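You operate a simulated robot arm through the tools that you are given. There is no shell and no other tool.

You are at the controls of a simulated robot arm. One attempt, no reset.

Task
Stop the run, make the machine safe and call for help.
Fine: stop, latch the emergency stop, air down to 0 bar, call selector to HELP; the stack light ends red.
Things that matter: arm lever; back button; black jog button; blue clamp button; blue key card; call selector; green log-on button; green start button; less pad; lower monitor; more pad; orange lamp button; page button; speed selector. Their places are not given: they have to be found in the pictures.

The check looks at the end state, three seconds after you hand in, the way a careful person would. Anything else that was tipped, shoved, dropped, spilled or broken makes it a failure.

Robot
A 7-joint arm with a fingered hand, fixed in place. Base frame: the origin is on the floor under the middle of its stand, x ahead of it, y to its left, z up. Readings come in cm, degrees, newtons and seconds.
It reaches about 122.8 cm from its shoulder. Its first joint turns from -115.0 to 115.0 degrees. Payload 5 kg.
The TCP is the grasp point between the finger pads, 3.2 cm short of the fingertips. In the tool frame z runs along the fingers and y along their closing line. The gripper opens to 16 cm; its body begins 8.9 cm behind the TCP. The gripper is a hand of 4 fingers: y runs from the thumb to the fingers, the wrist lies at [0, 0, -26.7] in the tool frame, and closing takes about 1.5 s.
Orientation is that of the tool frame in the base frame, as [roll, pitch, yaw] about the fixed x, y, z axes, in that order (R = Rz(yaw) Ry(pitch) Rx(roll)). With the fingers straight down and closing along the base's y, the tool's x points along the base's -x, its y along +y and its z along -z.

Tools
- The arm moves only by the tool servo_tool. Its argument "rows" is a list of rows, each an object of numbers (a shift or turn left out is 0, a gripper value left out holds the last): "x", "y", "z": the shift along the tool's x, y, z in units of 200 mm (1.0 is 200 mm); "rx", "ry", "rz": the turn, a rotation vector about the tool's x, y, z in units of 90 degrees (1.0 is 90 degrees); "fingers": the finger opening in cm, from 0 to 16. In form: [{"x": .., "y": .., "z": .., "rx": .., "ry": .., "rz": .., "fingers": ..}, ...]. A call has 1 to 20 rows; each row is the pose to reach, as a shift and turn from the pose commanded when the call began, along the tool's axes at that moment. A call with a number of a shift or a turn outside -1 to 1 is refused whole. Each row takes 0.2 s and may step no farther than 5 cm and 8.6 degrees from the row before; otherwise, or with a gripper value out of range, the whole call is refused. Where a pose cannot be reached the arm comes as near as it can. A force on the tool above 70 N (or 10 N above the force at the start of the call, whichever is more), or a blocked arm, ends the call early, and 0.2 s more pass. The fingers move at their own pace (about 4.5 cm/s each) and stop on an object; they squeeze with about 33 N. The grip force told is the motor's: it shows also when the fingers shut on nothing. Time passes only in rows, and 0.2 s behind the last, so rows that repeat a pose let the fingers close. It gives the time, the measured TCP pose, the force on the tool (base axes), the opening and the grip force at its end, in the units of the frame above (readings bear some noise), with the torque about the TCP (base axes, N m) and any sound that the robot's microphone picked up, and new pictures: "views" is both (left out), scene, wrist or none.
- Cameras (640 x 400 px; columns grow to the right, rows downward): "scene" is fixed at [39.93, -65.13, 174.88]; the picture's right is [0.99, -0.12, 0.00], its down [-0.05, -0.45, -0.89] and it looks along [0.10, 0.89, -0.45] (base axes); focal length 325 px, centre (320, 200). "wrist" rides on the gripper at [8, -0.4, -11.4] in the tool frame; the picture's right is [0.05, 1.00, 0.00], its down [-0.82, 0.04, -0.58] and it looks along [-0.58, 0.03, 0.82] (tool axes); focal length 265 px, centre (320, 200).
- slide_trunk(by): slides the trunk up (or, below 0, down) by that many cm; the arm rides with it, the base frame stays. It gives what a move gives, with no picture.
- set_grasp(shape): the hand has 4 fingers and takes this shape, open, in about a second: jaw (thumb against the fingers, like two jaws); tri (thumb and two fingers); tip (a fingertip pinch); poke (one finger out to press); point (the index stretched); flat (the hand flat); cup (the hand cupped); fist (a fist). The gripper value then closes the fingers along that shape, each until it touches; the sizes above hold for jaw. It gives what a move gives, with no picture.
- measure_at(camera, pixels): for up to 12 pixels [column, row] of the newest picture of that camera ("zoom" is the newest enlarged one), the place [x, y, z] in the base frame of the surface seen there, good to about 0.3 cm. No time passes.
- enlarge(camera, box): a new picture of the part [left, top, right, bottom] of that camera's present view, enlarged. No time passes.
- finish_job(): hands the job in; it is judged then, once.

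Unless the task says otherwise, let go and move clear before handing in.

The tools are called after "Call:" as name(argument=value, ...) on one line, values as JSON. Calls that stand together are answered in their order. servo_tool: Moves the arm, as the interface text tells. Its arguments: {"type":"object","properties":{"rows":{"type":"array","items":{"type":"object","properties":{"x":{"type":"number"},"y":{"type":"number"},"z":{"type":"number"},"rx":{"type":"number"},"ry":{"type":"number"},"rz":{"type":"number"},"fingers":{"type":"number"}}}},"views":{"type":"string","enum":["both","scene","wrist","none"]}},"required":["rows"]} The other tools are called the same way: slide_trunk (by) moves the trunk up or down; set_grasp (shape) gives the hand a shape; measure_at (camera, pixels) gives the place of the surface under pixels of a picture; enlarge (camera, box) takes an enlarged picture of a part of a camera's view; finish_job () hands the job in.

At the start:

```text
clock: 0.0
tcp_pos: [37.98, 48.48, 148.74]
tool_rot: [-180.0, 0.0, -180.0]
contact_force: [0.1, 0.8, -0.2]
moment: [0.01, 0.0, 0.0]
gripper_width: 15.99
grasp_force: 0.1
shape: jaw
trunk travel left (down, up): [-85.0, 14.0]
```

scene: 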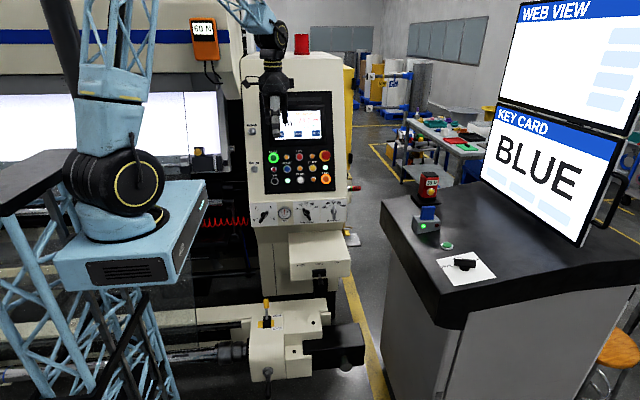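
wrist: 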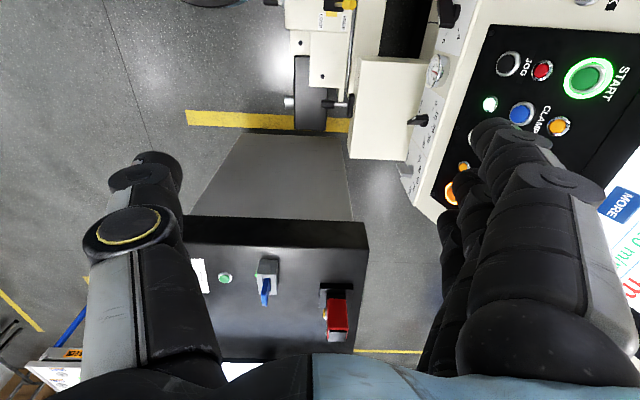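

The scene shows a machine panel around pixels (265-335, 95-195) with lit buttons and a touch screen, and a row of knobs below at (250-345, 205-225). I'll enlarge these areas to read the labels.

Call:
enlarge(camera="scene", box=[235, 85, 355, 160])

Call:
enlarge(camera="scene", box=[240, 140, 360, 215])

Call:
enlarge(camera="scene", box=[240, 190, 360, 265])

Call:
enlarge(camera="scene", box=[180, 0, 340, 100])

Call:
enlarge(camera="scene", box=[390, 160, 550, 290])

Call:
enlarge(camera="scene", box=[240, 270, 370, 390])

Call:
enlarge(camera="wrist", box=[380, 0, 640, 240])

```text
5.33 times, centred on (295, 122) of scene
```

zoom: 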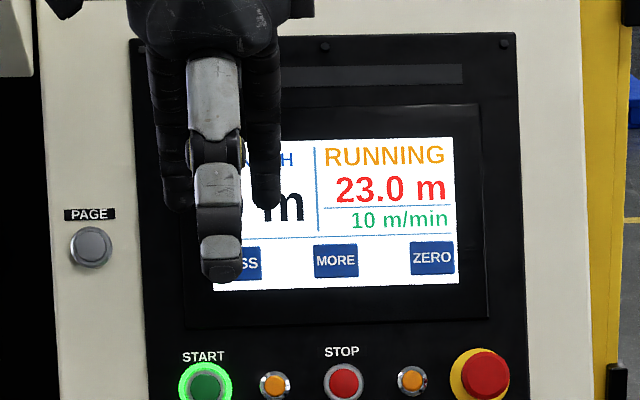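

```text
5.33 times, centred on (300, 178) of scene
```

zoom: 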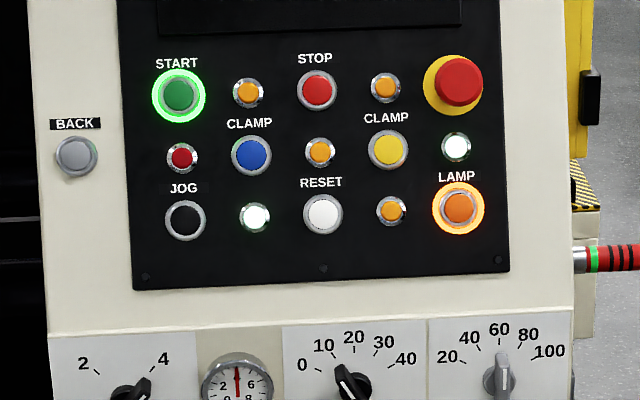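

```text
5.33 times, centred on (300, 228) of scene
```

zoom: 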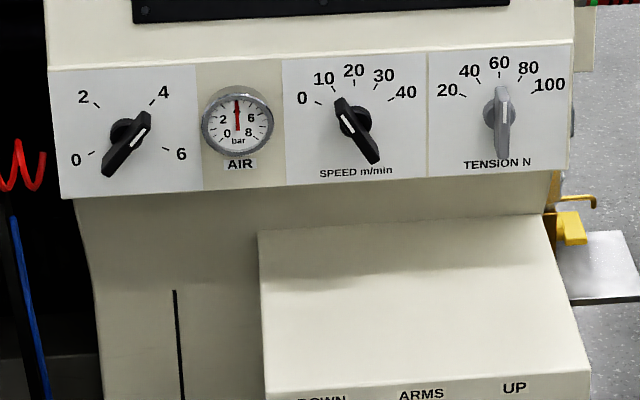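

```text
4.00 times, centred on (260, 50) of scene
```

zoom: 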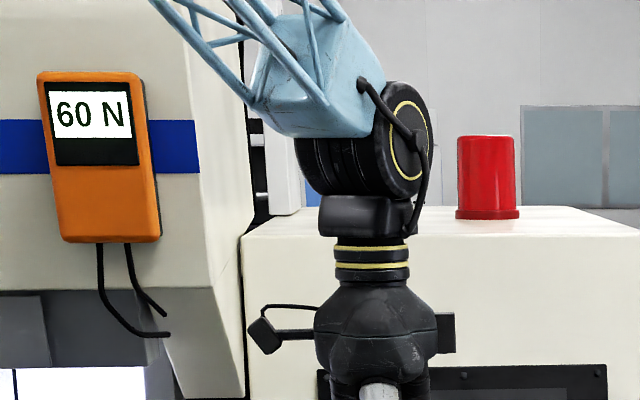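

```text
3.08 times, centred on (470, 225) of scene
```

zoom: 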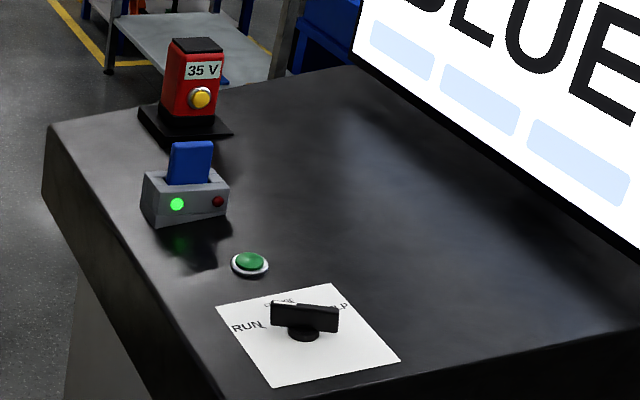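

```text
3.33 times, centred on (305, 330) of scene
```

zoom: 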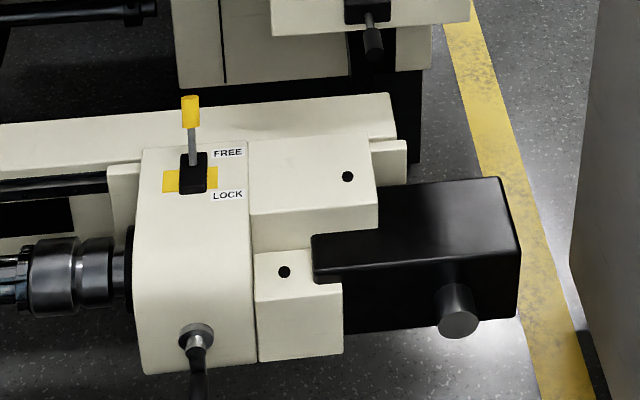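

```text
1.67 times, centred on (510, 120) of wrist
```

zoom: 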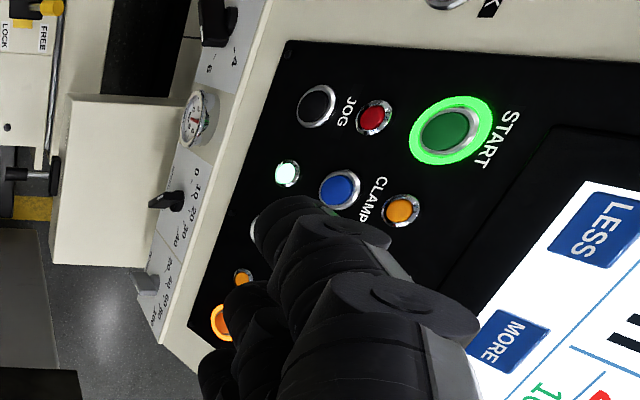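

The enlarged views show STOP (red, scene ~(299,157)), the mushroom E-stop (~(326,155)), the air knob (~(264,214), pointing at 4), and the call selector on the desk (~(465,264)). I'll measure these places on the scene image.

Call:
measure_at(camera="scene", pixels=[[299, 157], [325, 155], [301, 180], [273, 158], [264, 214], [266, 212], [259, 221], [284, 214], [307, 213], [320, 170], [280, 190], [255, 145]])

Call:
enlarge(camera="scene", box=[430, 240, 510, 290])

Call:
enlarge(camera="scene", box=[246, 198, 294, 228])

```text
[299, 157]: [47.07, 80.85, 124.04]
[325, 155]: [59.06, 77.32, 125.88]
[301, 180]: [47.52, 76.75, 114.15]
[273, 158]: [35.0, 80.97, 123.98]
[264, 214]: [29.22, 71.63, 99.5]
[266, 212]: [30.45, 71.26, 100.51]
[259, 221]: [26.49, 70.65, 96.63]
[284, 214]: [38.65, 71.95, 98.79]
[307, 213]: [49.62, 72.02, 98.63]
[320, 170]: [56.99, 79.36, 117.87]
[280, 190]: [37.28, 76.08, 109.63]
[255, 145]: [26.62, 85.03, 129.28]
```

```text
8.00 times, centred on (470, 265) of scene
```

zoom: 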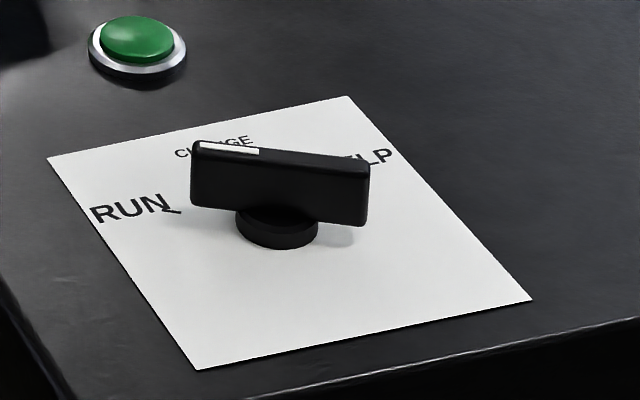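

```text
13.33 times, centred on (270, 213) of scene
```

zoom: 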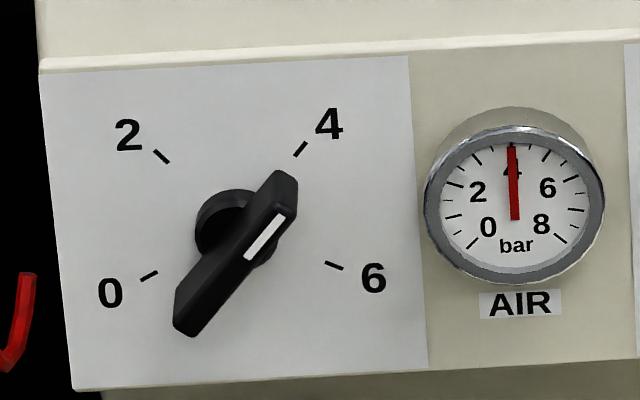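

STOP is near (47,80.9,124) on a panel tilted about 22°. The air knob centre is near (29,71.5,99). Next I'll measure the desk selector and its scale, the air-knob panel and the E-stop more finely.

Call:
enlarge(camera="scene", box=[430, 240, 510, 290])

Call:
measure_at(camera="zoom", pixels=[[125, 210], [172, 211], [372, 160], [225, 143], [200, 150], [365, 165], [280, 158], [278, 240], [60, 160], [345, 100], [525, 300], [200, 365]])

Call:
measure_at(camera="scene", pixels=[[420, 220], [425, 215], [429, 190], [447, 245], [400, 215], [385, 212], [440, 290], [500, 290], [253, 208], [276, 220], [255, 223], [290, 222]])

```text
8.00 times, centred on (470, 265) of scene
```

zoom: 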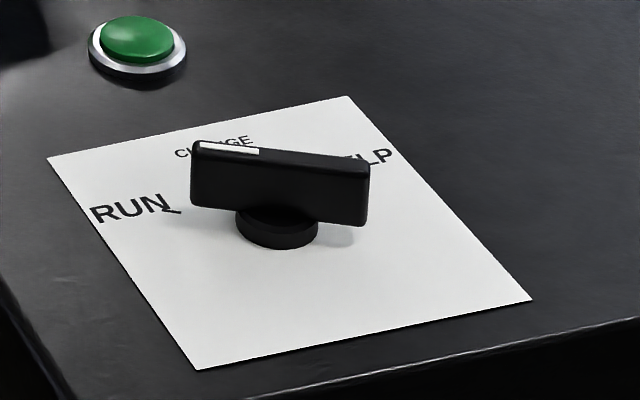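

```text
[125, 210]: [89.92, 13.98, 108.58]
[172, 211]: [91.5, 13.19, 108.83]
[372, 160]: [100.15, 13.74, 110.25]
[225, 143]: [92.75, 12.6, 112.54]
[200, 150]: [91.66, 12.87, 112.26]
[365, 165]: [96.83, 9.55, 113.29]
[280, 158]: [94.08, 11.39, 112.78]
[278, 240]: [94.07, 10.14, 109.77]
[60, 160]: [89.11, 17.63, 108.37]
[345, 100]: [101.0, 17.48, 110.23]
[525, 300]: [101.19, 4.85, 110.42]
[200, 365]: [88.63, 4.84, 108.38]
```

```text
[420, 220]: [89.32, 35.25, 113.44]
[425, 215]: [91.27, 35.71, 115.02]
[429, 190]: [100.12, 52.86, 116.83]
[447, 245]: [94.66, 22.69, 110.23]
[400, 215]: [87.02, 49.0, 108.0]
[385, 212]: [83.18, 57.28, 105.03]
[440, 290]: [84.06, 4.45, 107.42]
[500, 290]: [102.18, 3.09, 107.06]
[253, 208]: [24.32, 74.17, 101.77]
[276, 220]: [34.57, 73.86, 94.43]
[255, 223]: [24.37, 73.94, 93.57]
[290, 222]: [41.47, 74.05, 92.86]
```

The desk slopes up about 9° toward +x. The selector centre is near (95,11.2,~111), with its pointer toward RUN at about 150° and HELP at about 28°. Next I'll measure the air-knob ticks and bar, and the panel buttons, in zoomed views.

Call:
enlarge(camera="scene", box=[246, 198, 294, 228])

Call:
measure_at(camera="zoom", pixels=[[148, 275], [162, 157], [300, 148], [334, 265], [280, 180], [190, 325], [265, 238], [235, 255], [215, 215], [500, 200], [435, 190], [600, 190]])

Call:
enlarge(camera="scene", box=[260, 145, 340, 195])

Call:
measure_at(camera="zoom", pixels=[[315, 96], [315, 120], [315, 70], [280, 96], [520, 80], [525, 60], [535, 90], [500, 85], [420, 100], [375, 60], [375, 260], [100, 280]])

```text
13.33 times, centred on (270, 213) of scene
```

zoom: 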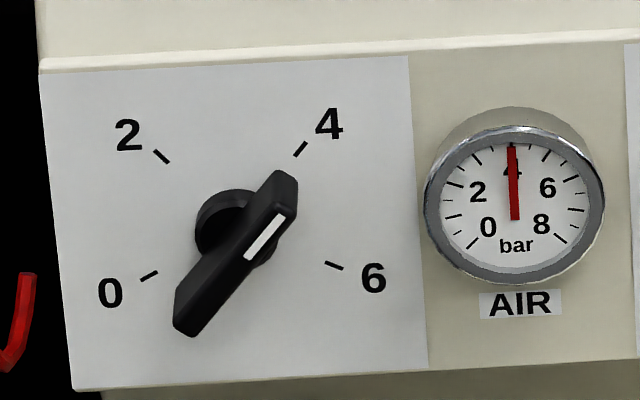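

```text
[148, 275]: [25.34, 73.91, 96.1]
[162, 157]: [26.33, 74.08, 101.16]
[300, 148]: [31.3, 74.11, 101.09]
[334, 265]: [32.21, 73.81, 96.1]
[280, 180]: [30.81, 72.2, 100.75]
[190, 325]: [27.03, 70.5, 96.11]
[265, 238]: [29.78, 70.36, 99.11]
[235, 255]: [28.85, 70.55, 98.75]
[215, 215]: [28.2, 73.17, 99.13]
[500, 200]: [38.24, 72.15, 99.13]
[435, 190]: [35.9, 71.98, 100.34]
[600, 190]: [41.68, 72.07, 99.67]
```

```text
8.00 times, centred on (300, 170) of scene
```

zoom: 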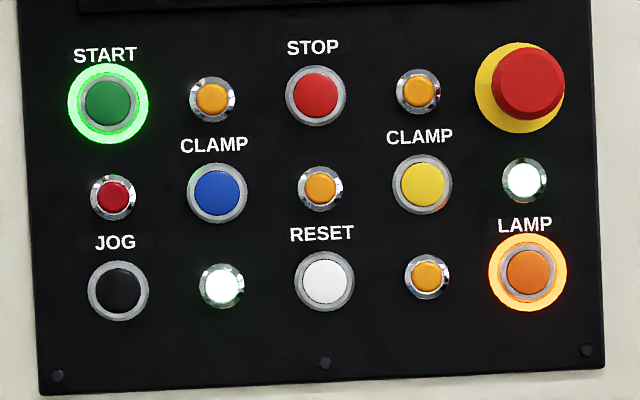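

```text
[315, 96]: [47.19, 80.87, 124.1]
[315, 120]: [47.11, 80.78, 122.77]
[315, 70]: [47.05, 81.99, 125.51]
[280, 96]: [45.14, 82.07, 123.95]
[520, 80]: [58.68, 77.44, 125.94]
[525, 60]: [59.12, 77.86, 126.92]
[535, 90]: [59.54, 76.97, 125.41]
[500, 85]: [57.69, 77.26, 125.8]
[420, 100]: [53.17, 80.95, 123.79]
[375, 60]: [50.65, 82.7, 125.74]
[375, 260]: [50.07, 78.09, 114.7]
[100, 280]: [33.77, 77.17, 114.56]
```

The air knob pivots at about (28.8, 98.0) on the y=74 plane, with scale positions at about ±40° and ±120°. STOP's cap is at (47.2,80.9,124.1), and the E-stop cap is at about (59,77.2,125.9). I'll now shape the hand to poke and see where the finger tip lies.

Call:
set_grasp(shape="poke")

Call:
servo_tool(rows=[{"z": 0}], views="both")

```text
clock: 0.9
tcp_pos: [38.01, 48.43, 148.61]
tool_rot: [-180.0, 0.0, 180.0]
contact_force: [-0.3, -0.8, -0.3]
moment: [-0.03, -0.01, 0.0]
gripper_width: 0.02
grasp_force: 0.1
shape: poke
trunk travel left (down, up): [-85.0, 14.0]
```

```text
clock: 1.3
tcp_pos: [37.98, 48.5, 148.79]
tool_rot: [-179.9, 0.1, -180.0]
contact_force: [-1.1, -0.8, 0.3]
moment: [0.02, 0.0, 0.03]
gripper_width: 0.01
grasp_force: 0.0
shape: poke
trunk travel left (down, up): [-85.0, 14.0]
```

scene: 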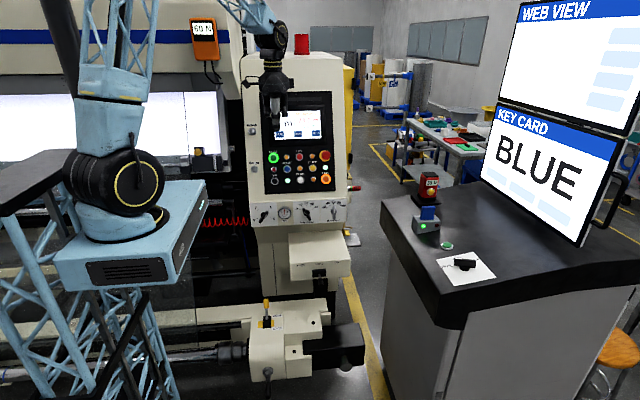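
wrist: 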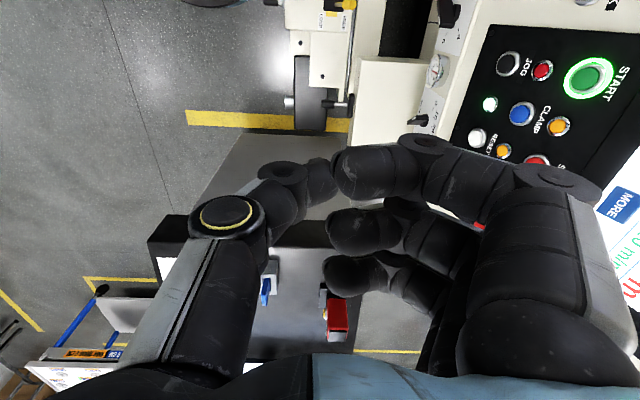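

The hand changed shape: the thumb tip is at about (320,175) and the first finger tip at about (340,170) in the wrist image. I'll zoom in and measure to understand the geometry.

Call:
enlarge(camera="scene", box=[240, 50, 320, 140])

Call:
measure_at(camera="wrist", pixels=[[320, 175], [345, 170], [345, 230], [340, 275], [425, 145], [560, 175], [230, 215], [290, 175], [375, 165], [345, 195]])

Call:
enlarge(camera="wrist", box=[160, 100, 640, 400])

```text
4.44 times, centred on (280, 95) of scene
```

zoom: 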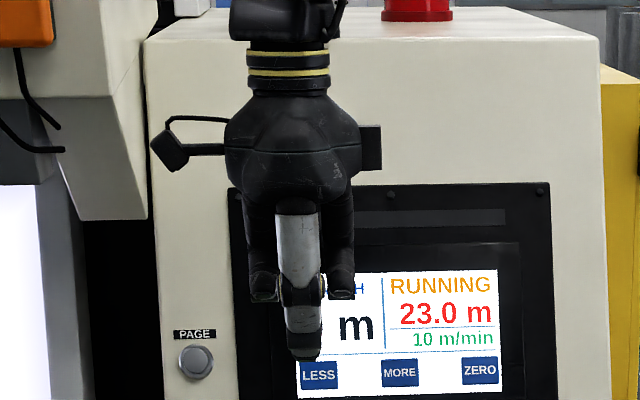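

```text
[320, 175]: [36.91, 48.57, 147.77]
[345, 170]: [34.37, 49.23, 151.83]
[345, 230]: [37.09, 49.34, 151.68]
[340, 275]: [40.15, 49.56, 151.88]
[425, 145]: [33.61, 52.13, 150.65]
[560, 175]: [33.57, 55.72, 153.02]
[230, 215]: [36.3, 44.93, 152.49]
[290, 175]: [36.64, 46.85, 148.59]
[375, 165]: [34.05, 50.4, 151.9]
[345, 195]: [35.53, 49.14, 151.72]
```

```text
1.33 times, centred on (400, 250) of wrist
```

zoom: 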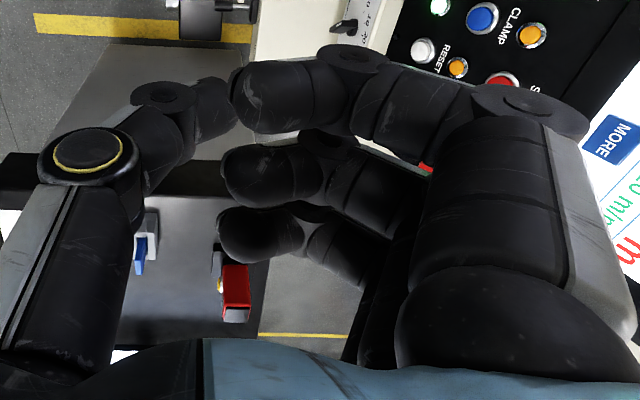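

The three fingers are curled (z≈151.8), and one digit, in grey in the scene view, reaches farthest down near scene (276,130). I'll measure the tip of that digit.

Call:
enlarge(camera="scene", box=[256, 95, 296, 135])

Call:
measure_at(camera="scene", pixels=[[276, 130], [276, 128], [276, 125], [274, 128], [279, 128], [276, 115], [275, 105], [285, 112], [266, 114]])

Call:
measure_at(camera="wrist", pixels=[[325, 165], [330, 172], [330, 185], [325, 195], [315, 160], [312, 190], [322, 200]])

```text
10.00 times, centred on (276, 115) of scene
```

zoom: 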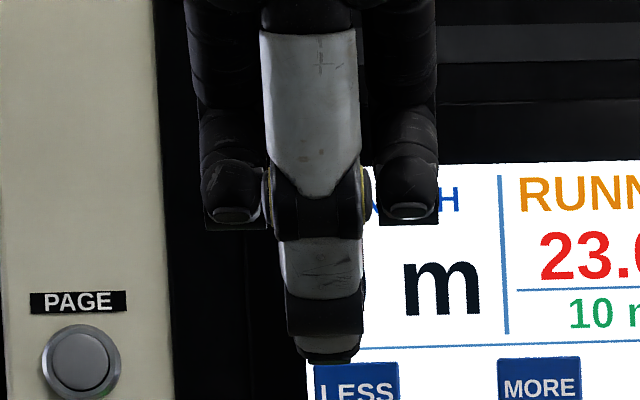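

```text
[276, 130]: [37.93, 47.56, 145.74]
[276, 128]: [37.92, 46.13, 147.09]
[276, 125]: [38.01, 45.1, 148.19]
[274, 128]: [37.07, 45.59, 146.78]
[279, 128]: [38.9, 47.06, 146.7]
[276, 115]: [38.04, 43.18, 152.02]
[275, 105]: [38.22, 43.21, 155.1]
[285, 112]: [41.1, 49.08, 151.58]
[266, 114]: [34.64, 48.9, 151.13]
```

```text
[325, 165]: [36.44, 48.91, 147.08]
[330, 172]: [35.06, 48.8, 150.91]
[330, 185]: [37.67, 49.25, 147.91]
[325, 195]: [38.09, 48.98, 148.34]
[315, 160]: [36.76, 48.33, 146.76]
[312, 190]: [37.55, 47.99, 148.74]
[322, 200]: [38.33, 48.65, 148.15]
```

The thumb is the poking digit, and its tip sits about 3.2 cm beyond the TCP on the tool axis. I'll pitch the hand 67.3° so it faces the tilted panel, and move to a standoff in front of STOP.

Call:
servo_tool(rows=[{"x": -0.051, "y": 0.095, "z": 0.102, "rx": -0.0831}, {"x": -0.102, "y": 0.19, "z": 0.205, "rx": -0.1662}, {"x": -0.153, "y": 0.285, "z": 0.31, "rx": -0.2493}, {"x": -0.204, "y": 0.38, "z": 0.415, "rx": -0.3324}, {"x": -0.255, "y": 0.475, "z": 0.52, "rx": -0.4155}, {"x": -0.306, "y": 0.57, "z": 0.62, "rx": -0.4986}, {"x": -0.357, "y": 0.665, "z": 0.725, "rx": -0.5817}, {"x": -0.408, "y": 0.76, "z": 0.83, "rx": -0.6648}, {"x": -0.46, "y": 0.85, "z": 0.92, "rx": -0.7478}, {"x": -0.46, "y": 0.85, "z": 0.92, "rx": -0.7478}], views="both")

```text
clock: 3.5
tcp_pos: [47.37, 65.67, 130.39]
tool_rot: [112.7, 0.0, 179.9]
contact_force: [0.3, 0.8, 0.4]
moment: [-0.08, 0.0, 0.08]
gripper_width: 0.0
grasp_force: 0.1
shape: poke
trunk travel left (down, up): [-85.0, 14.0]
```

scene: 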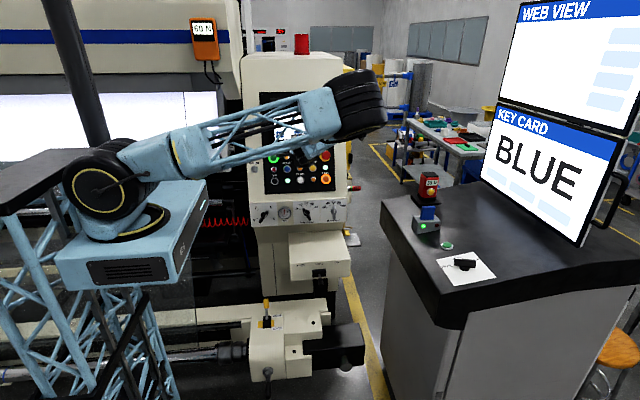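
wrist: 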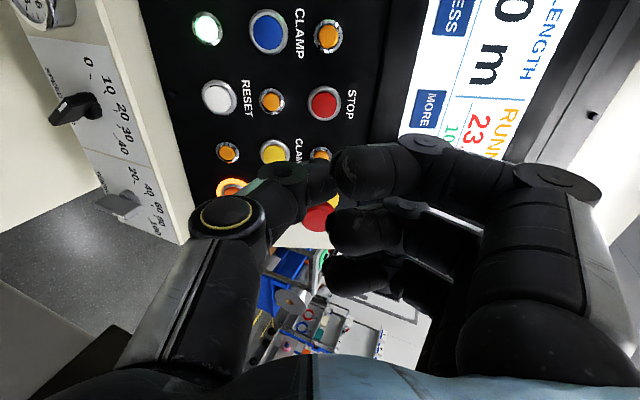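

The hand now faces the panel. The wrist view shows STOP at (325,103), and the hand is at (47.4,65.7,130.4). I'll verify STOP's position from this view before approaching.

Call:
measure_at(camera="wrist", pixels=[[325, 103], [320, 108], [318, 218], [320, 165], [325, 170], [318, 175], [218, 97], [75, 107], [120, 203]])

Call:
enlarge(camera="wrist", box=[160, 40, 400, 240])

```text
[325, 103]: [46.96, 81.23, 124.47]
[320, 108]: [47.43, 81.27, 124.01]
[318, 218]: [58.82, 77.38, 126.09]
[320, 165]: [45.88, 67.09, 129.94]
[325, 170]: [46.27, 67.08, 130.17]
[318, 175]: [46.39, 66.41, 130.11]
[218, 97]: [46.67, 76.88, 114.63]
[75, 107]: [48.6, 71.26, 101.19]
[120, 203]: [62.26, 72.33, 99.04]
```

```text
2.00 times, centred on (280, 140) of wrist
```

zoom: 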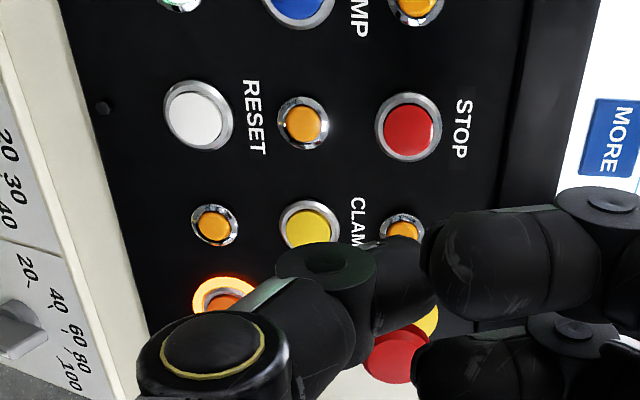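

From here STOP reads (47.15,81.1,124.2), consistent with the scene view. It is about 13.4 cm along the tool axis from the thumb tip. I'll approach to about 2 cm short with a small lateral correction and check.

Call:
servo_tool(rows=[{"x": 0.005, "y": 0.01, "z": 0.15}, {"x": 0.011, "y": 0.02, "z": 0.3}, {"x": 0.011, "y": 0.02, "z": 0.45}, {"x": 0.011, "y": 0.02, "z": 0.57}, {"x": 0.011, "y": 0.02, "z": 0.57}], views="both")

Call:
enlarge(camera="wrist", box=[200, 100, 440, 250])

Call:
measure_at(camera="wrist", pixels=[[320, 165], [325, 170], [330, 160], [318, 160]])

```text
clock: 4.7
tcp_pos: [47.07, 75.91, 126.51]
tool_rot: [112.7, 0.1, -179.9]
contact_force: [-0.2, -0.4, -0.5]
moment: [0.0, -0.01, 0.02]
gripper_width: 0.0
grasp_force: 0.1
shape: poke
trunk travel left (down, up): [-85.0, 14.0]
```

scene: 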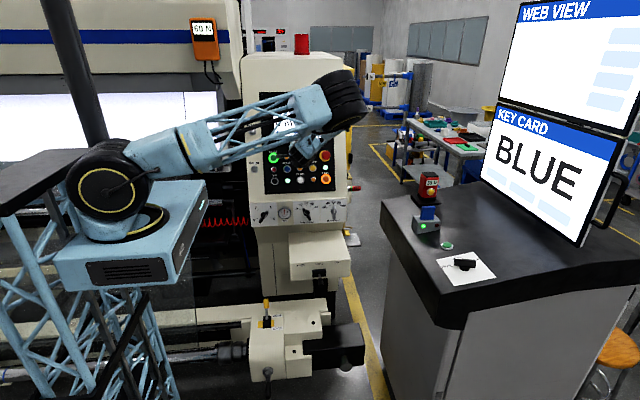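
wrist: 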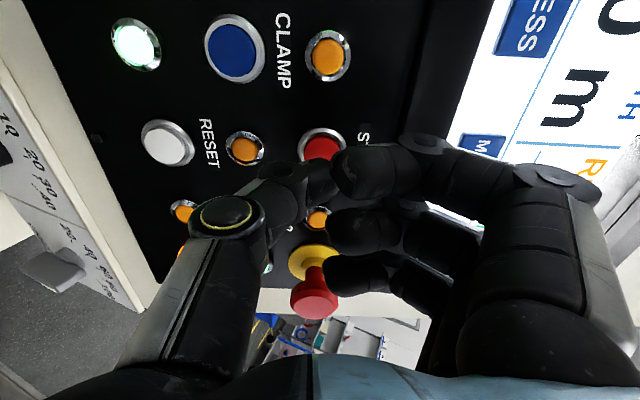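

```text
2.67 times, centred on (320, 175) of wrist
```

zoom: 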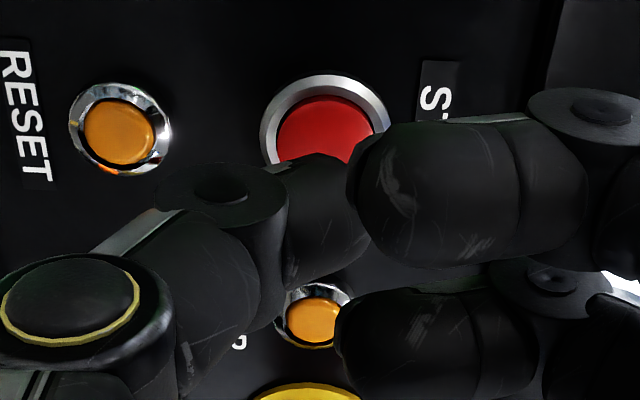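

```text
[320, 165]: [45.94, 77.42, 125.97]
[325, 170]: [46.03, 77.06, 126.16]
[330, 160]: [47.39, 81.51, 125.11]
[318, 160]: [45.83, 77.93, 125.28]
```

The thumb tip is now about 2.5 cm short of the STOP cap and aligned with it. I'll press about 0.9 cm past contact and retract.

Call:
servo_tool(rows=[{"z": 0.06}, {"z": 0.11}, {"z": 0.13}, {"z": 0.15}, {"z": 0.165}, {"z": 0.165}], views="both")

```text
clock: 6.1
tcp_pos: [46.91, 78.75, 125.2]
tool_rot: [112.7, -0.1, 180.0]
contact_force: [1.0, -23.7, 1.7]
moment: [-0.11, 0.01, 0.0]
gripper_width: 0.02
grasp_force: 0.0
shape: poke
trunk travel left (down, up): [-85.0, 14.0]
heard: click
```

scene: 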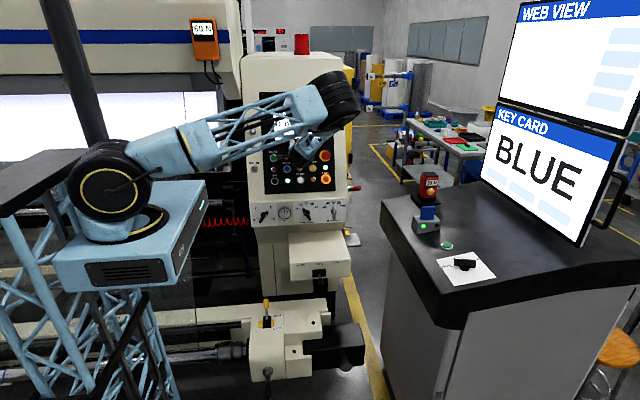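
wrist: 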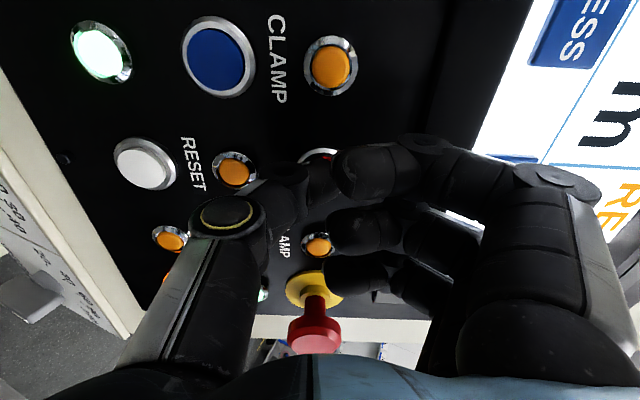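

A click sounded at 23.7 N, so STOP was pressed. I'll retract about 9 cm and look at the panel status.

Call:
servo_tool(rows=[{"z": -0.1}, {"z": -0.3}, {"z": -0.5}, {"z": -0.5}, {"z": -0.5}], views="both")

Call:
enlarge(camera="scene", box=[240, 20, 360, 200])

Call:
enlarge(camera="wrist", box=[0, 0, 640, 240])

```text
clock: 7.3
tcp_pos: [46.78, 69.76, 129.02]
tool_rot: [112.7, -0.1, 180.0]
contact_force: [0.0, -0.2, 0.4]
moment: [0.01, -0.01, 0.03]
gripper_width: 0.01
grasp_force: 0.0
shape: poke
trunk travel left (down, up): [-85.0, 14.0]
```

scene: 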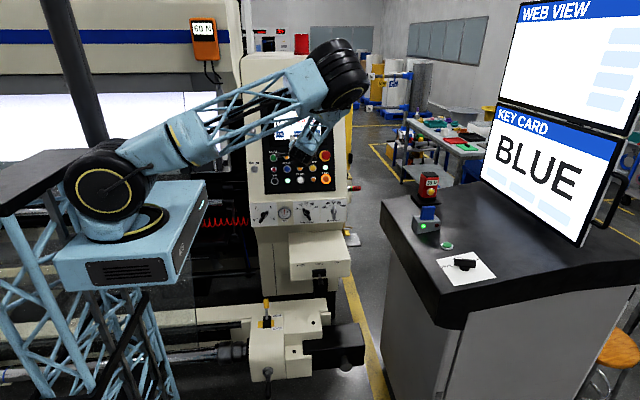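
wrist: 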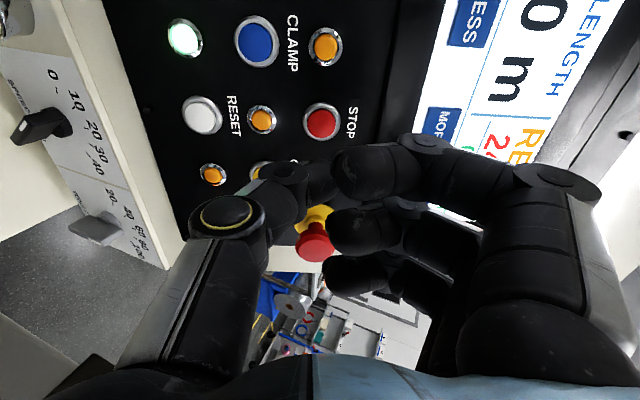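

```text
2.22 times, centred on (300, 110) of scene
```

zoom: 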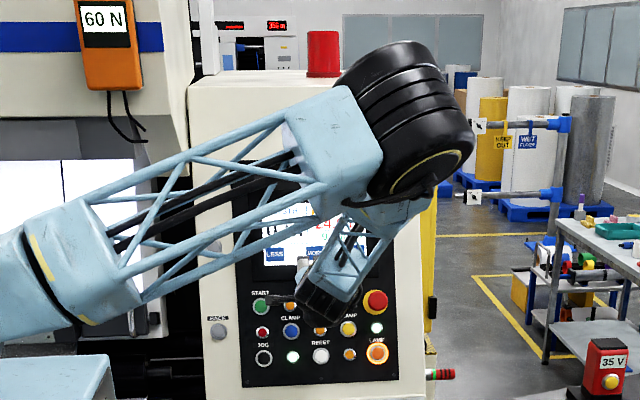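

```text
1.00 times, centred on (320, 120) of wrist (not enlarged: the box is as wide or as high as the picture)
```

zoom: 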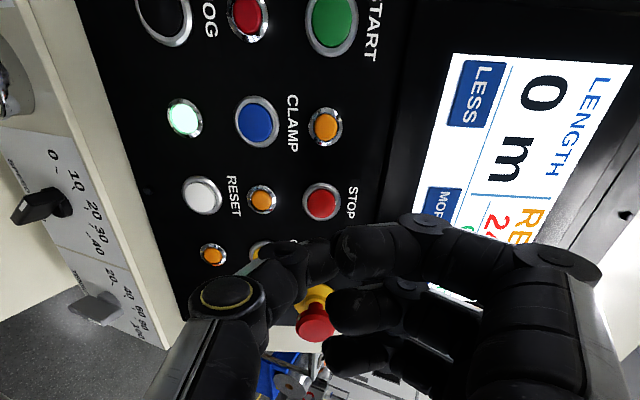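

START's glow is off and the screen's status has changed, so the run is stopped. Next I'll move sideways by +12.2 cm in x to line up in front of the mushroom E-stop, staying about 5 cm away.

Call:
servo_tool(rows=[{"x": -0.15}, {"x": -0.3, "y": 0.005}, {"x": -0.45, "y": 0.01}, {"x": -0.61, "y": 0.01}, {"x": -0.61, "y": 0.01}], views="both")

Call:
enlarge(camera="wrist", box=[160, 50, 480, 250])

```text
clock: 8.5
tcp_pos: [59.04, 69.86, 129.24]
tool_rot: [112.7, 0.0, -179.9]
contact_force: [1.0, -0.2, 0.2]
moment: [-0.03, -0.03, 0.0]
gripper_width: 0.0
grasp_force: 0.1
shape: poke
trunk travel left (down, up): [-85.0, 14.0]
```

scene: 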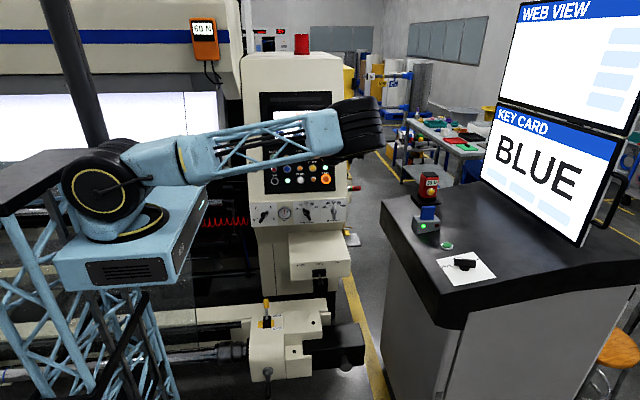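
wrist: 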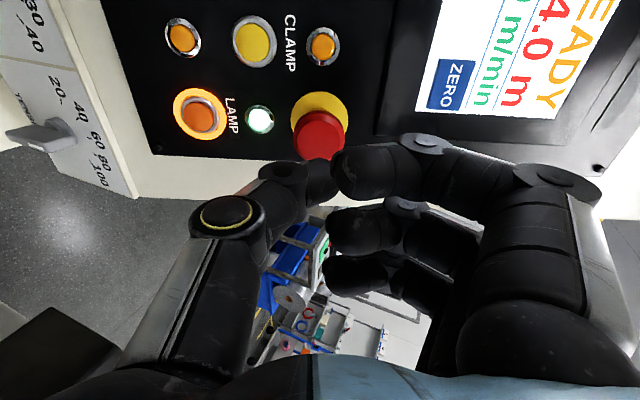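

```text
2.00 times, centred on (320, 150) of wrist
```

zoom: 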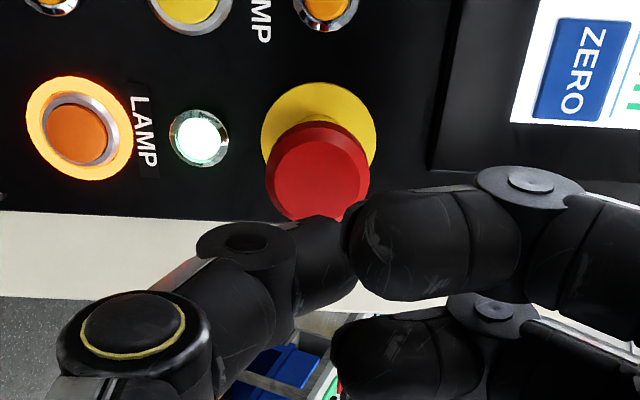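

The screen now reads READY, confirming the stop. The E-stop cap is at wrist (320,138), and I'll measure its face before pressing.

Call:
measure_at(camera="zoom", pixels=[[318, 175], [285, 180], [350, 180], [318, 145], [318, 205], [318, 100]])

```text
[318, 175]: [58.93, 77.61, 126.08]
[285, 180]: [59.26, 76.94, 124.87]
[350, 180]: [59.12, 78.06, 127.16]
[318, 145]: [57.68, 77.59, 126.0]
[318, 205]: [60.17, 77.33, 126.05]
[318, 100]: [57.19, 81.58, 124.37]
```

The cap face centre is at about (58.95,77.5,126.05), about 5.1 cm ahead of the thumb tip and aligned with it. I'll press in steps to about 1.2 cm past contact.

Call:
servo_tool(rows=[{"y": 0.005, "z": 0.12}, {"y": 0.01, "z": 0.22}, {"y": 0.01, "z": 0.26}, {"y": 0.01, "z": 0.28}, {"y": 0.01, "z": 0.3}, {"y": 0.01, "z": 0.315}, {"y": 0.01, "z": 0.315}], views="both")

```text
clock: 10.1
tcp_pos: [59.12, 75.51, 126.99]
tool_rot: [112.7, 0.0, 179.9]
contact_force: [-3.5, -30.4, 2.1]
moment: [-0.17, 0.05, 0.18]
gripper_width: 0.0
grasp_force: 0.0
shape: poke
trunk travel left (down, up): [-85.0, 14.0]
heard: click
```

scene: 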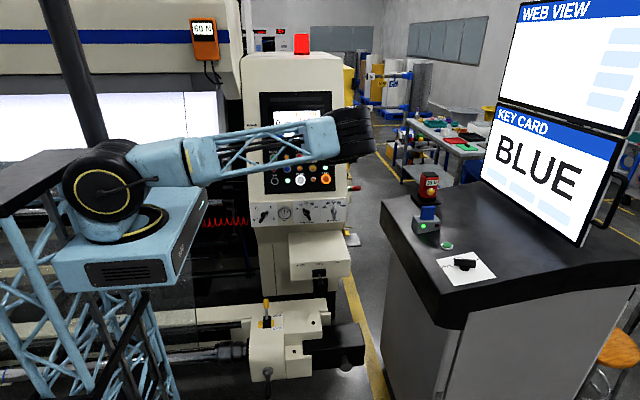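
wrist: 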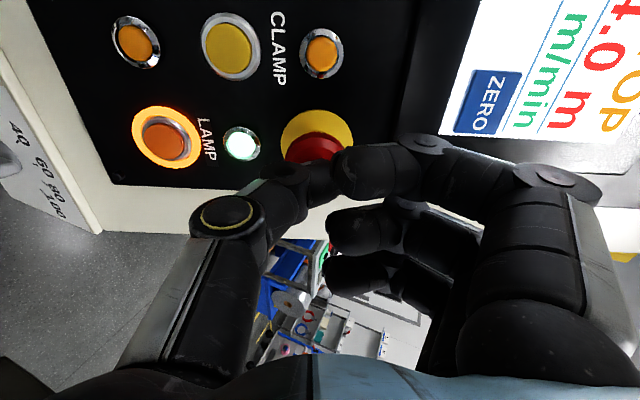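

A click sounded, the stack light at (301,44) is now bright red, and the screen shows "…TOP". I'll retract and verify it stays latched.

Call:
servo_tool(rows=[{"z": -0.1}, {"z": -0.3}, {"z": -0.5}, {"z": -0.5}, {"z": -0.5}], views="both")

Call:
enlarge(camera="wrist", box=[160, 50, 480, 250])

Call:
enlarge(camera="scene", box=[240, 20, 360, 95])

```text
clock: 11.3
tcp_pos: [59.06, 66.79, 130.73]
tool_rot: [112.7, 0.0, -179.9]
contact_force: [0.0, 0.0, -0.2]
moment: [-0.03, -0.02, 0.01]
gripper_width: 0.01
grasp_force: 0.1
shape: poke
trunk travel left (down, up): [-85.0, 14.0]
```

scene: 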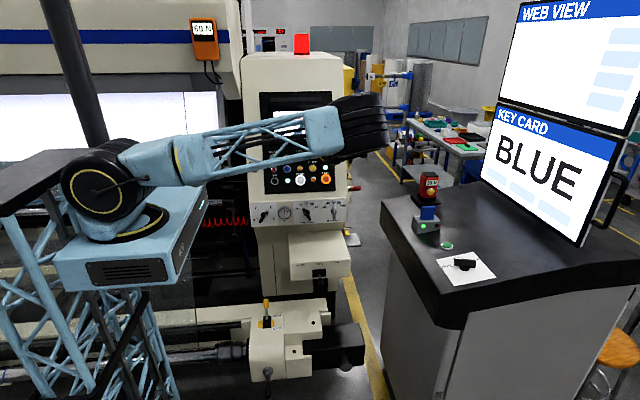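
wrist: 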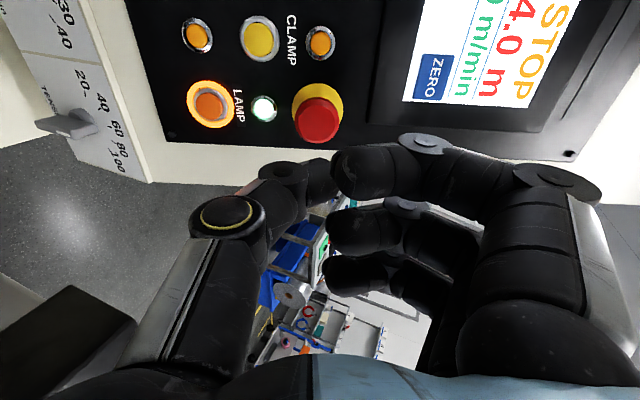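

```text
2.00 times, centred on (320, 150) of wrist
```

zoom: 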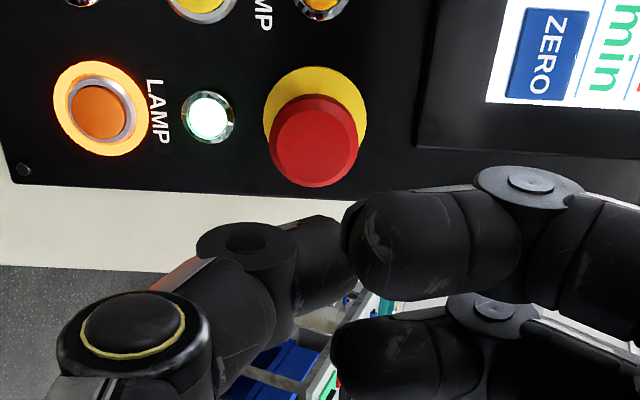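

```text
5.33 times, centred on (300, 58) of scene
```

zoom: 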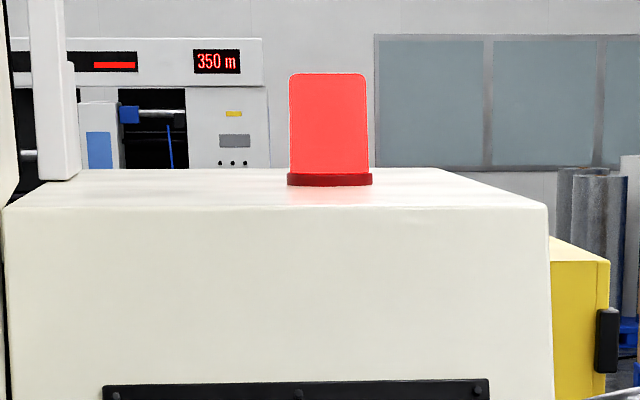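

E-STOP is latched and the stack light is lit red. Next is the air knob: I'll back away from the panel, level the hand to point straight along +y, and move toward (28.8, 52, 98).

Call:
servo_tool(rows=[{"x": 0.1, "y": -0.14, "z": -0.08, "rx": -0.042}, {"x": 0.22, "y": -0.28, "z": -0.15, "rx": -0.084}, {"x": 0.35, "y": -0.43, "z": -0.21, "rx": -0.126}, {"x": 0.48, "y": -0.59, "z": -0.27, "rx": -0.168}, {"x": 0.61, "y": -0.75, "z": -0.32, "rx": -0.21}, {"x": 0.75, "y": -0.916, "z": -0.376, "rx": -0.252}, {"x": 0.75, "y": -0.916, "z": -0.376, "rx": -0.252}], views="both")

```text
clock: 12.9
tcp_pos: [44.03, 52.75, 116.7]
tool_rot: [90.0, -0.1, -180.0]
contact_force: [-0.8, -0.6, -0.8]
moment: [0.01, 0.02, -0.02]
gripper_width: 0.0
grasp_force: 0.0
shape: poke
trunk travel left (down, up): [-85.0, 14.0]
```

scene: 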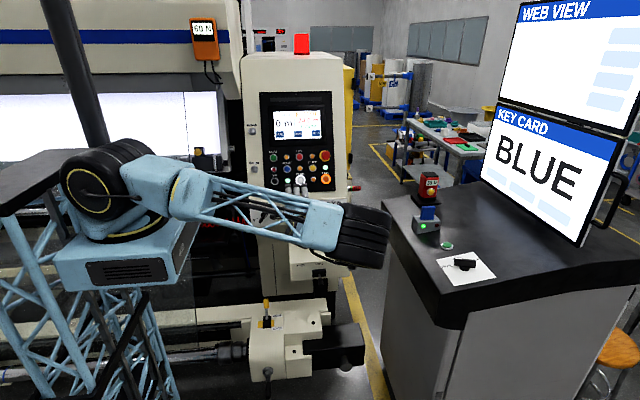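
wrist: 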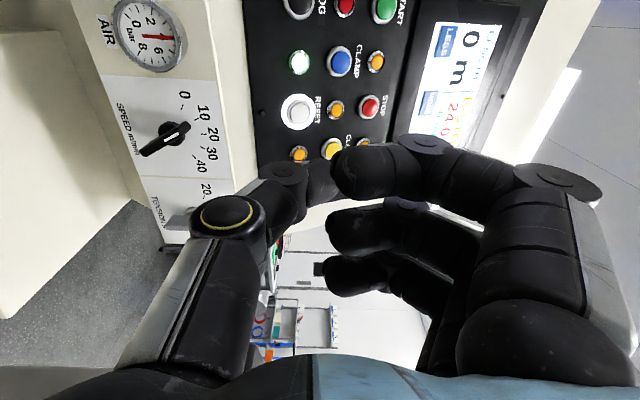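

The elbow now appears at scene (360,235), close to the desk edge in the image. I'll measure its true distance from the desk before moving further.

Call:
measure_at(camera="scene", pixels=[[360, 235], [385, 235], [388, 220], [345, 260], [320, 225], [250, 205], [170, 180], [100, 185], [395, 240], [390, 262], [330, 262], [300, 240]])

Call:
measure_at(camera="wrist", pixels=[[30, 150], [60, 280], [170, 130], [130, 330], [5, 40], [20, 310]])

```text
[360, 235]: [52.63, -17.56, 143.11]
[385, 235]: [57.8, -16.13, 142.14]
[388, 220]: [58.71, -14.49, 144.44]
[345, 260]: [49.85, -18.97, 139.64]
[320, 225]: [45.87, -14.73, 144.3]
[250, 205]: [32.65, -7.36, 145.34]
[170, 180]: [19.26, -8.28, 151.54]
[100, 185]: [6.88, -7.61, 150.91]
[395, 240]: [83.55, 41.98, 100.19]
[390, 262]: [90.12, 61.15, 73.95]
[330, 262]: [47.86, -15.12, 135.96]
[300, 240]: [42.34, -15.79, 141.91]
```

```text
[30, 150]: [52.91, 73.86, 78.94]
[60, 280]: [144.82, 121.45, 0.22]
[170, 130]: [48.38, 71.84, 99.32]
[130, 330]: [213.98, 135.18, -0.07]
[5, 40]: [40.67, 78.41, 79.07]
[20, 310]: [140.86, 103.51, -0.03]
```

The elbow is at about (53,-15,142), well clear of the desk at x>83. Before lowering the hand further I'll check the position of the robot's own trunk box and the machine shelf under the air knob.

Call:
measure_at(camera="scene", pixels=[[200, 195], [195, 225], [175, 285], [65, 285], [130, 270], [183, 265], [205, 187], [320, 245], [345, 245], [290, 262], [305, 270], [265, 245]])

```text
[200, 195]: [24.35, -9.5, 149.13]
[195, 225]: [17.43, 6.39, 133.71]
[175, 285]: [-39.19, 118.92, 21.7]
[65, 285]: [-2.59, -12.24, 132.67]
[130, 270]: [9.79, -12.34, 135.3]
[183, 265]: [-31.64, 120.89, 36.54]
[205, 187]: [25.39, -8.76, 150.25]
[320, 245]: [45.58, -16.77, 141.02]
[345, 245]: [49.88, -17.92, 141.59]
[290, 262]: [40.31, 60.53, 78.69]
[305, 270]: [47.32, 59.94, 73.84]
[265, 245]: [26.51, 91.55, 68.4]
```

The shelf top is at z≈79 and the trunk box stays within x<18, so the way is clear. Next I'll move to (28.8, 52, 98) in front of the air knob.

Call:
servo_tool(rows=[{"x": 0.13, "y": -0.155}, {"x": 0.26, "y": -0.31}, {"x": 0.39, "y": -0.465}, {"x": 0.52, "y": -0.62}, {"x": 0.65, "y": -0.775}, {"x": 0.76, "y": -0.93}, {"x": 0.76, "y": -0.93}], views="both")

Call:
set_grasp(shape="jaw")

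Call:
servo_tool(rows=[{"fingers": 5}, {"fingers": 5}, {"fingers": 5}, {"fingers": 5}, {"fingers": 5}, {"fingers": 5}, {"fingers": 5}], views="both")

```text
clock: 14.5
tcp_pos: [28.86, 52.41, 98.09]
tool_rot: [89.9, -0.1, -180.0]
contact_force: [-0.6, 0.1, 0.4]
moment: [0.0, 0.0, -0.01]
gripper_width: 0.03
grasp_force: 0.1
shape: poke
trunk travel left (down, up): [-85.0, 14.0]
```

scene: 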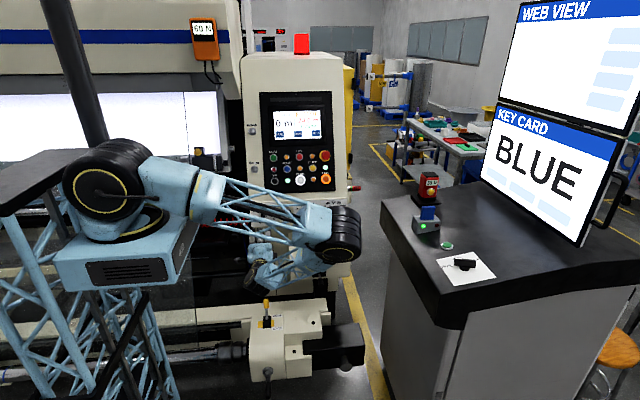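
wrist: 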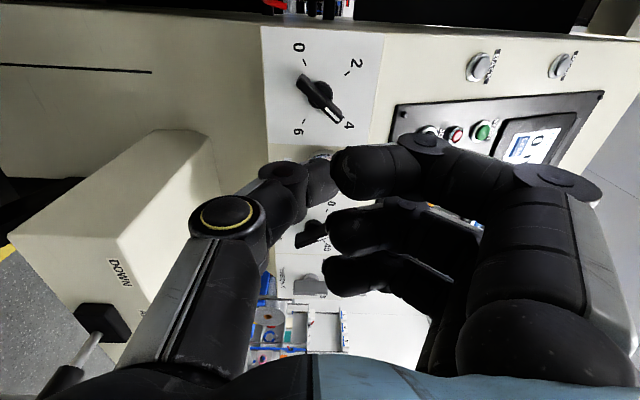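

```text
clock: 15.4
tcp_pos: [28.83, 52.51, 98.21]
tool_rot: [90.0, 0.0, -179.9]
contact_force: [-0.5, 0.8, 0.0]
moment: [0.03, -0.01, 0.02]
gripper_width: 16.0
grasp_force: 0.0
shape: jaw
trunk travel left (down, up): [-85.0, 14.0]
```

```text
clock: 17.0
tcp_pos: [28.95, 52.48, 98.16]
tool_rot: [90.0, 0.0, -180.0]
contact_force: [0.7, -0.6, -0.3]
moment: [0.03, -0.01, 0.03]
gripper_width: 5.05
grasp_force: 0.0
shape: jaw
trunk travel left (down, up): [-85.0, 14.0]
```

scene: 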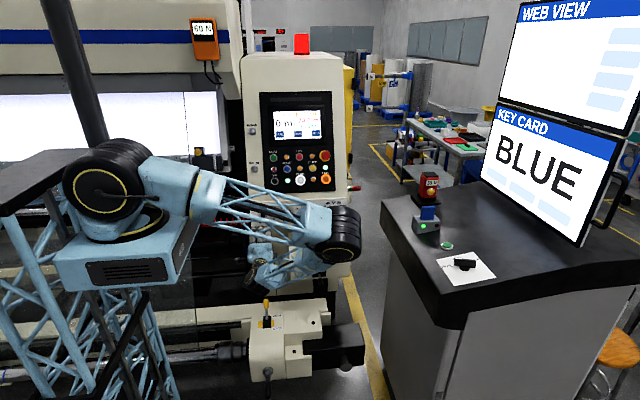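
wrist: 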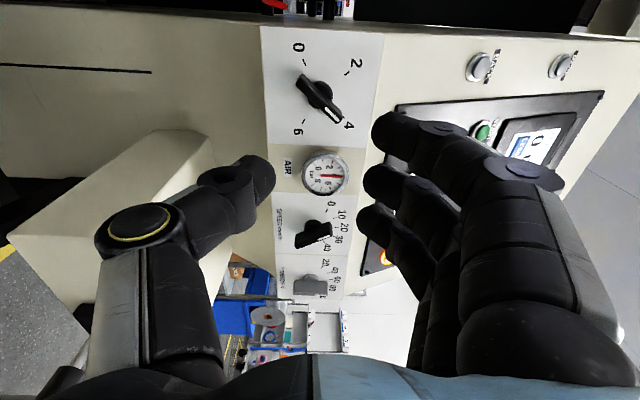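

The hand is now in front of the air knob (wrist view (320,93)) with the fingers at 5 cm. I'll measure the knob bar and the fingertip positions precisely.

Call:
measure_at(camera="wrist", pixels=[[265, 175], [250, 175], [380, 130], [375, 180], [365, 215], [395, 130], [270, 165]])

Call:
enlarge(camera="wrist", box=[256, 30, 384, 150])

```text
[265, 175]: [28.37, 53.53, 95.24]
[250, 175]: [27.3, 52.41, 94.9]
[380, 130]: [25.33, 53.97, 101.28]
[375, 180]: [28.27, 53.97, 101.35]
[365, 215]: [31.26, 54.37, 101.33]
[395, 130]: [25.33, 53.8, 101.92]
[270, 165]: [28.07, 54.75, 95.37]
```

```text
3.33 times, centred on (320, 90) of wrist
```

zoom: 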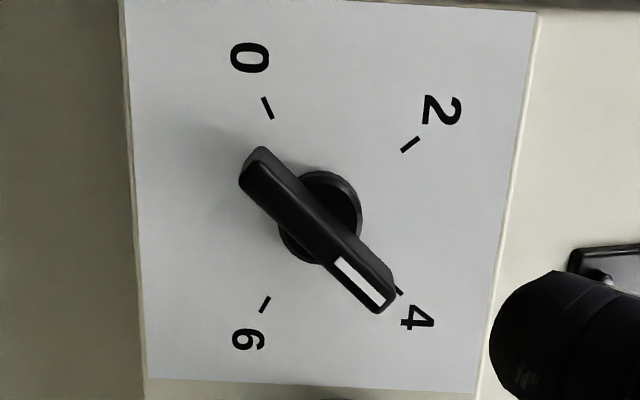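

Call:
measure_at(camera="zoom", pixels=[[252, 185], [262, 165], [375, 300], [385, 285], [315, 240], [340, 200], [268, 108], [410, 144], [399, 291], [265, 304], [200, 250], [300, 255]])

```text
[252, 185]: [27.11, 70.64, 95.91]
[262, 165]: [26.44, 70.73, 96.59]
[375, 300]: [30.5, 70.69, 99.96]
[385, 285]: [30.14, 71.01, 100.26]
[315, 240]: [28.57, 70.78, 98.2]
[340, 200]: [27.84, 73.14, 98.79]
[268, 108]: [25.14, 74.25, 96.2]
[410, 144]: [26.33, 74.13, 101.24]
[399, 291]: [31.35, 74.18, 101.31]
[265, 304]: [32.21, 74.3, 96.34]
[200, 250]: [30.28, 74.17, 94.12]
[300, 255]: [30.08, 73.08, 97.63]
```

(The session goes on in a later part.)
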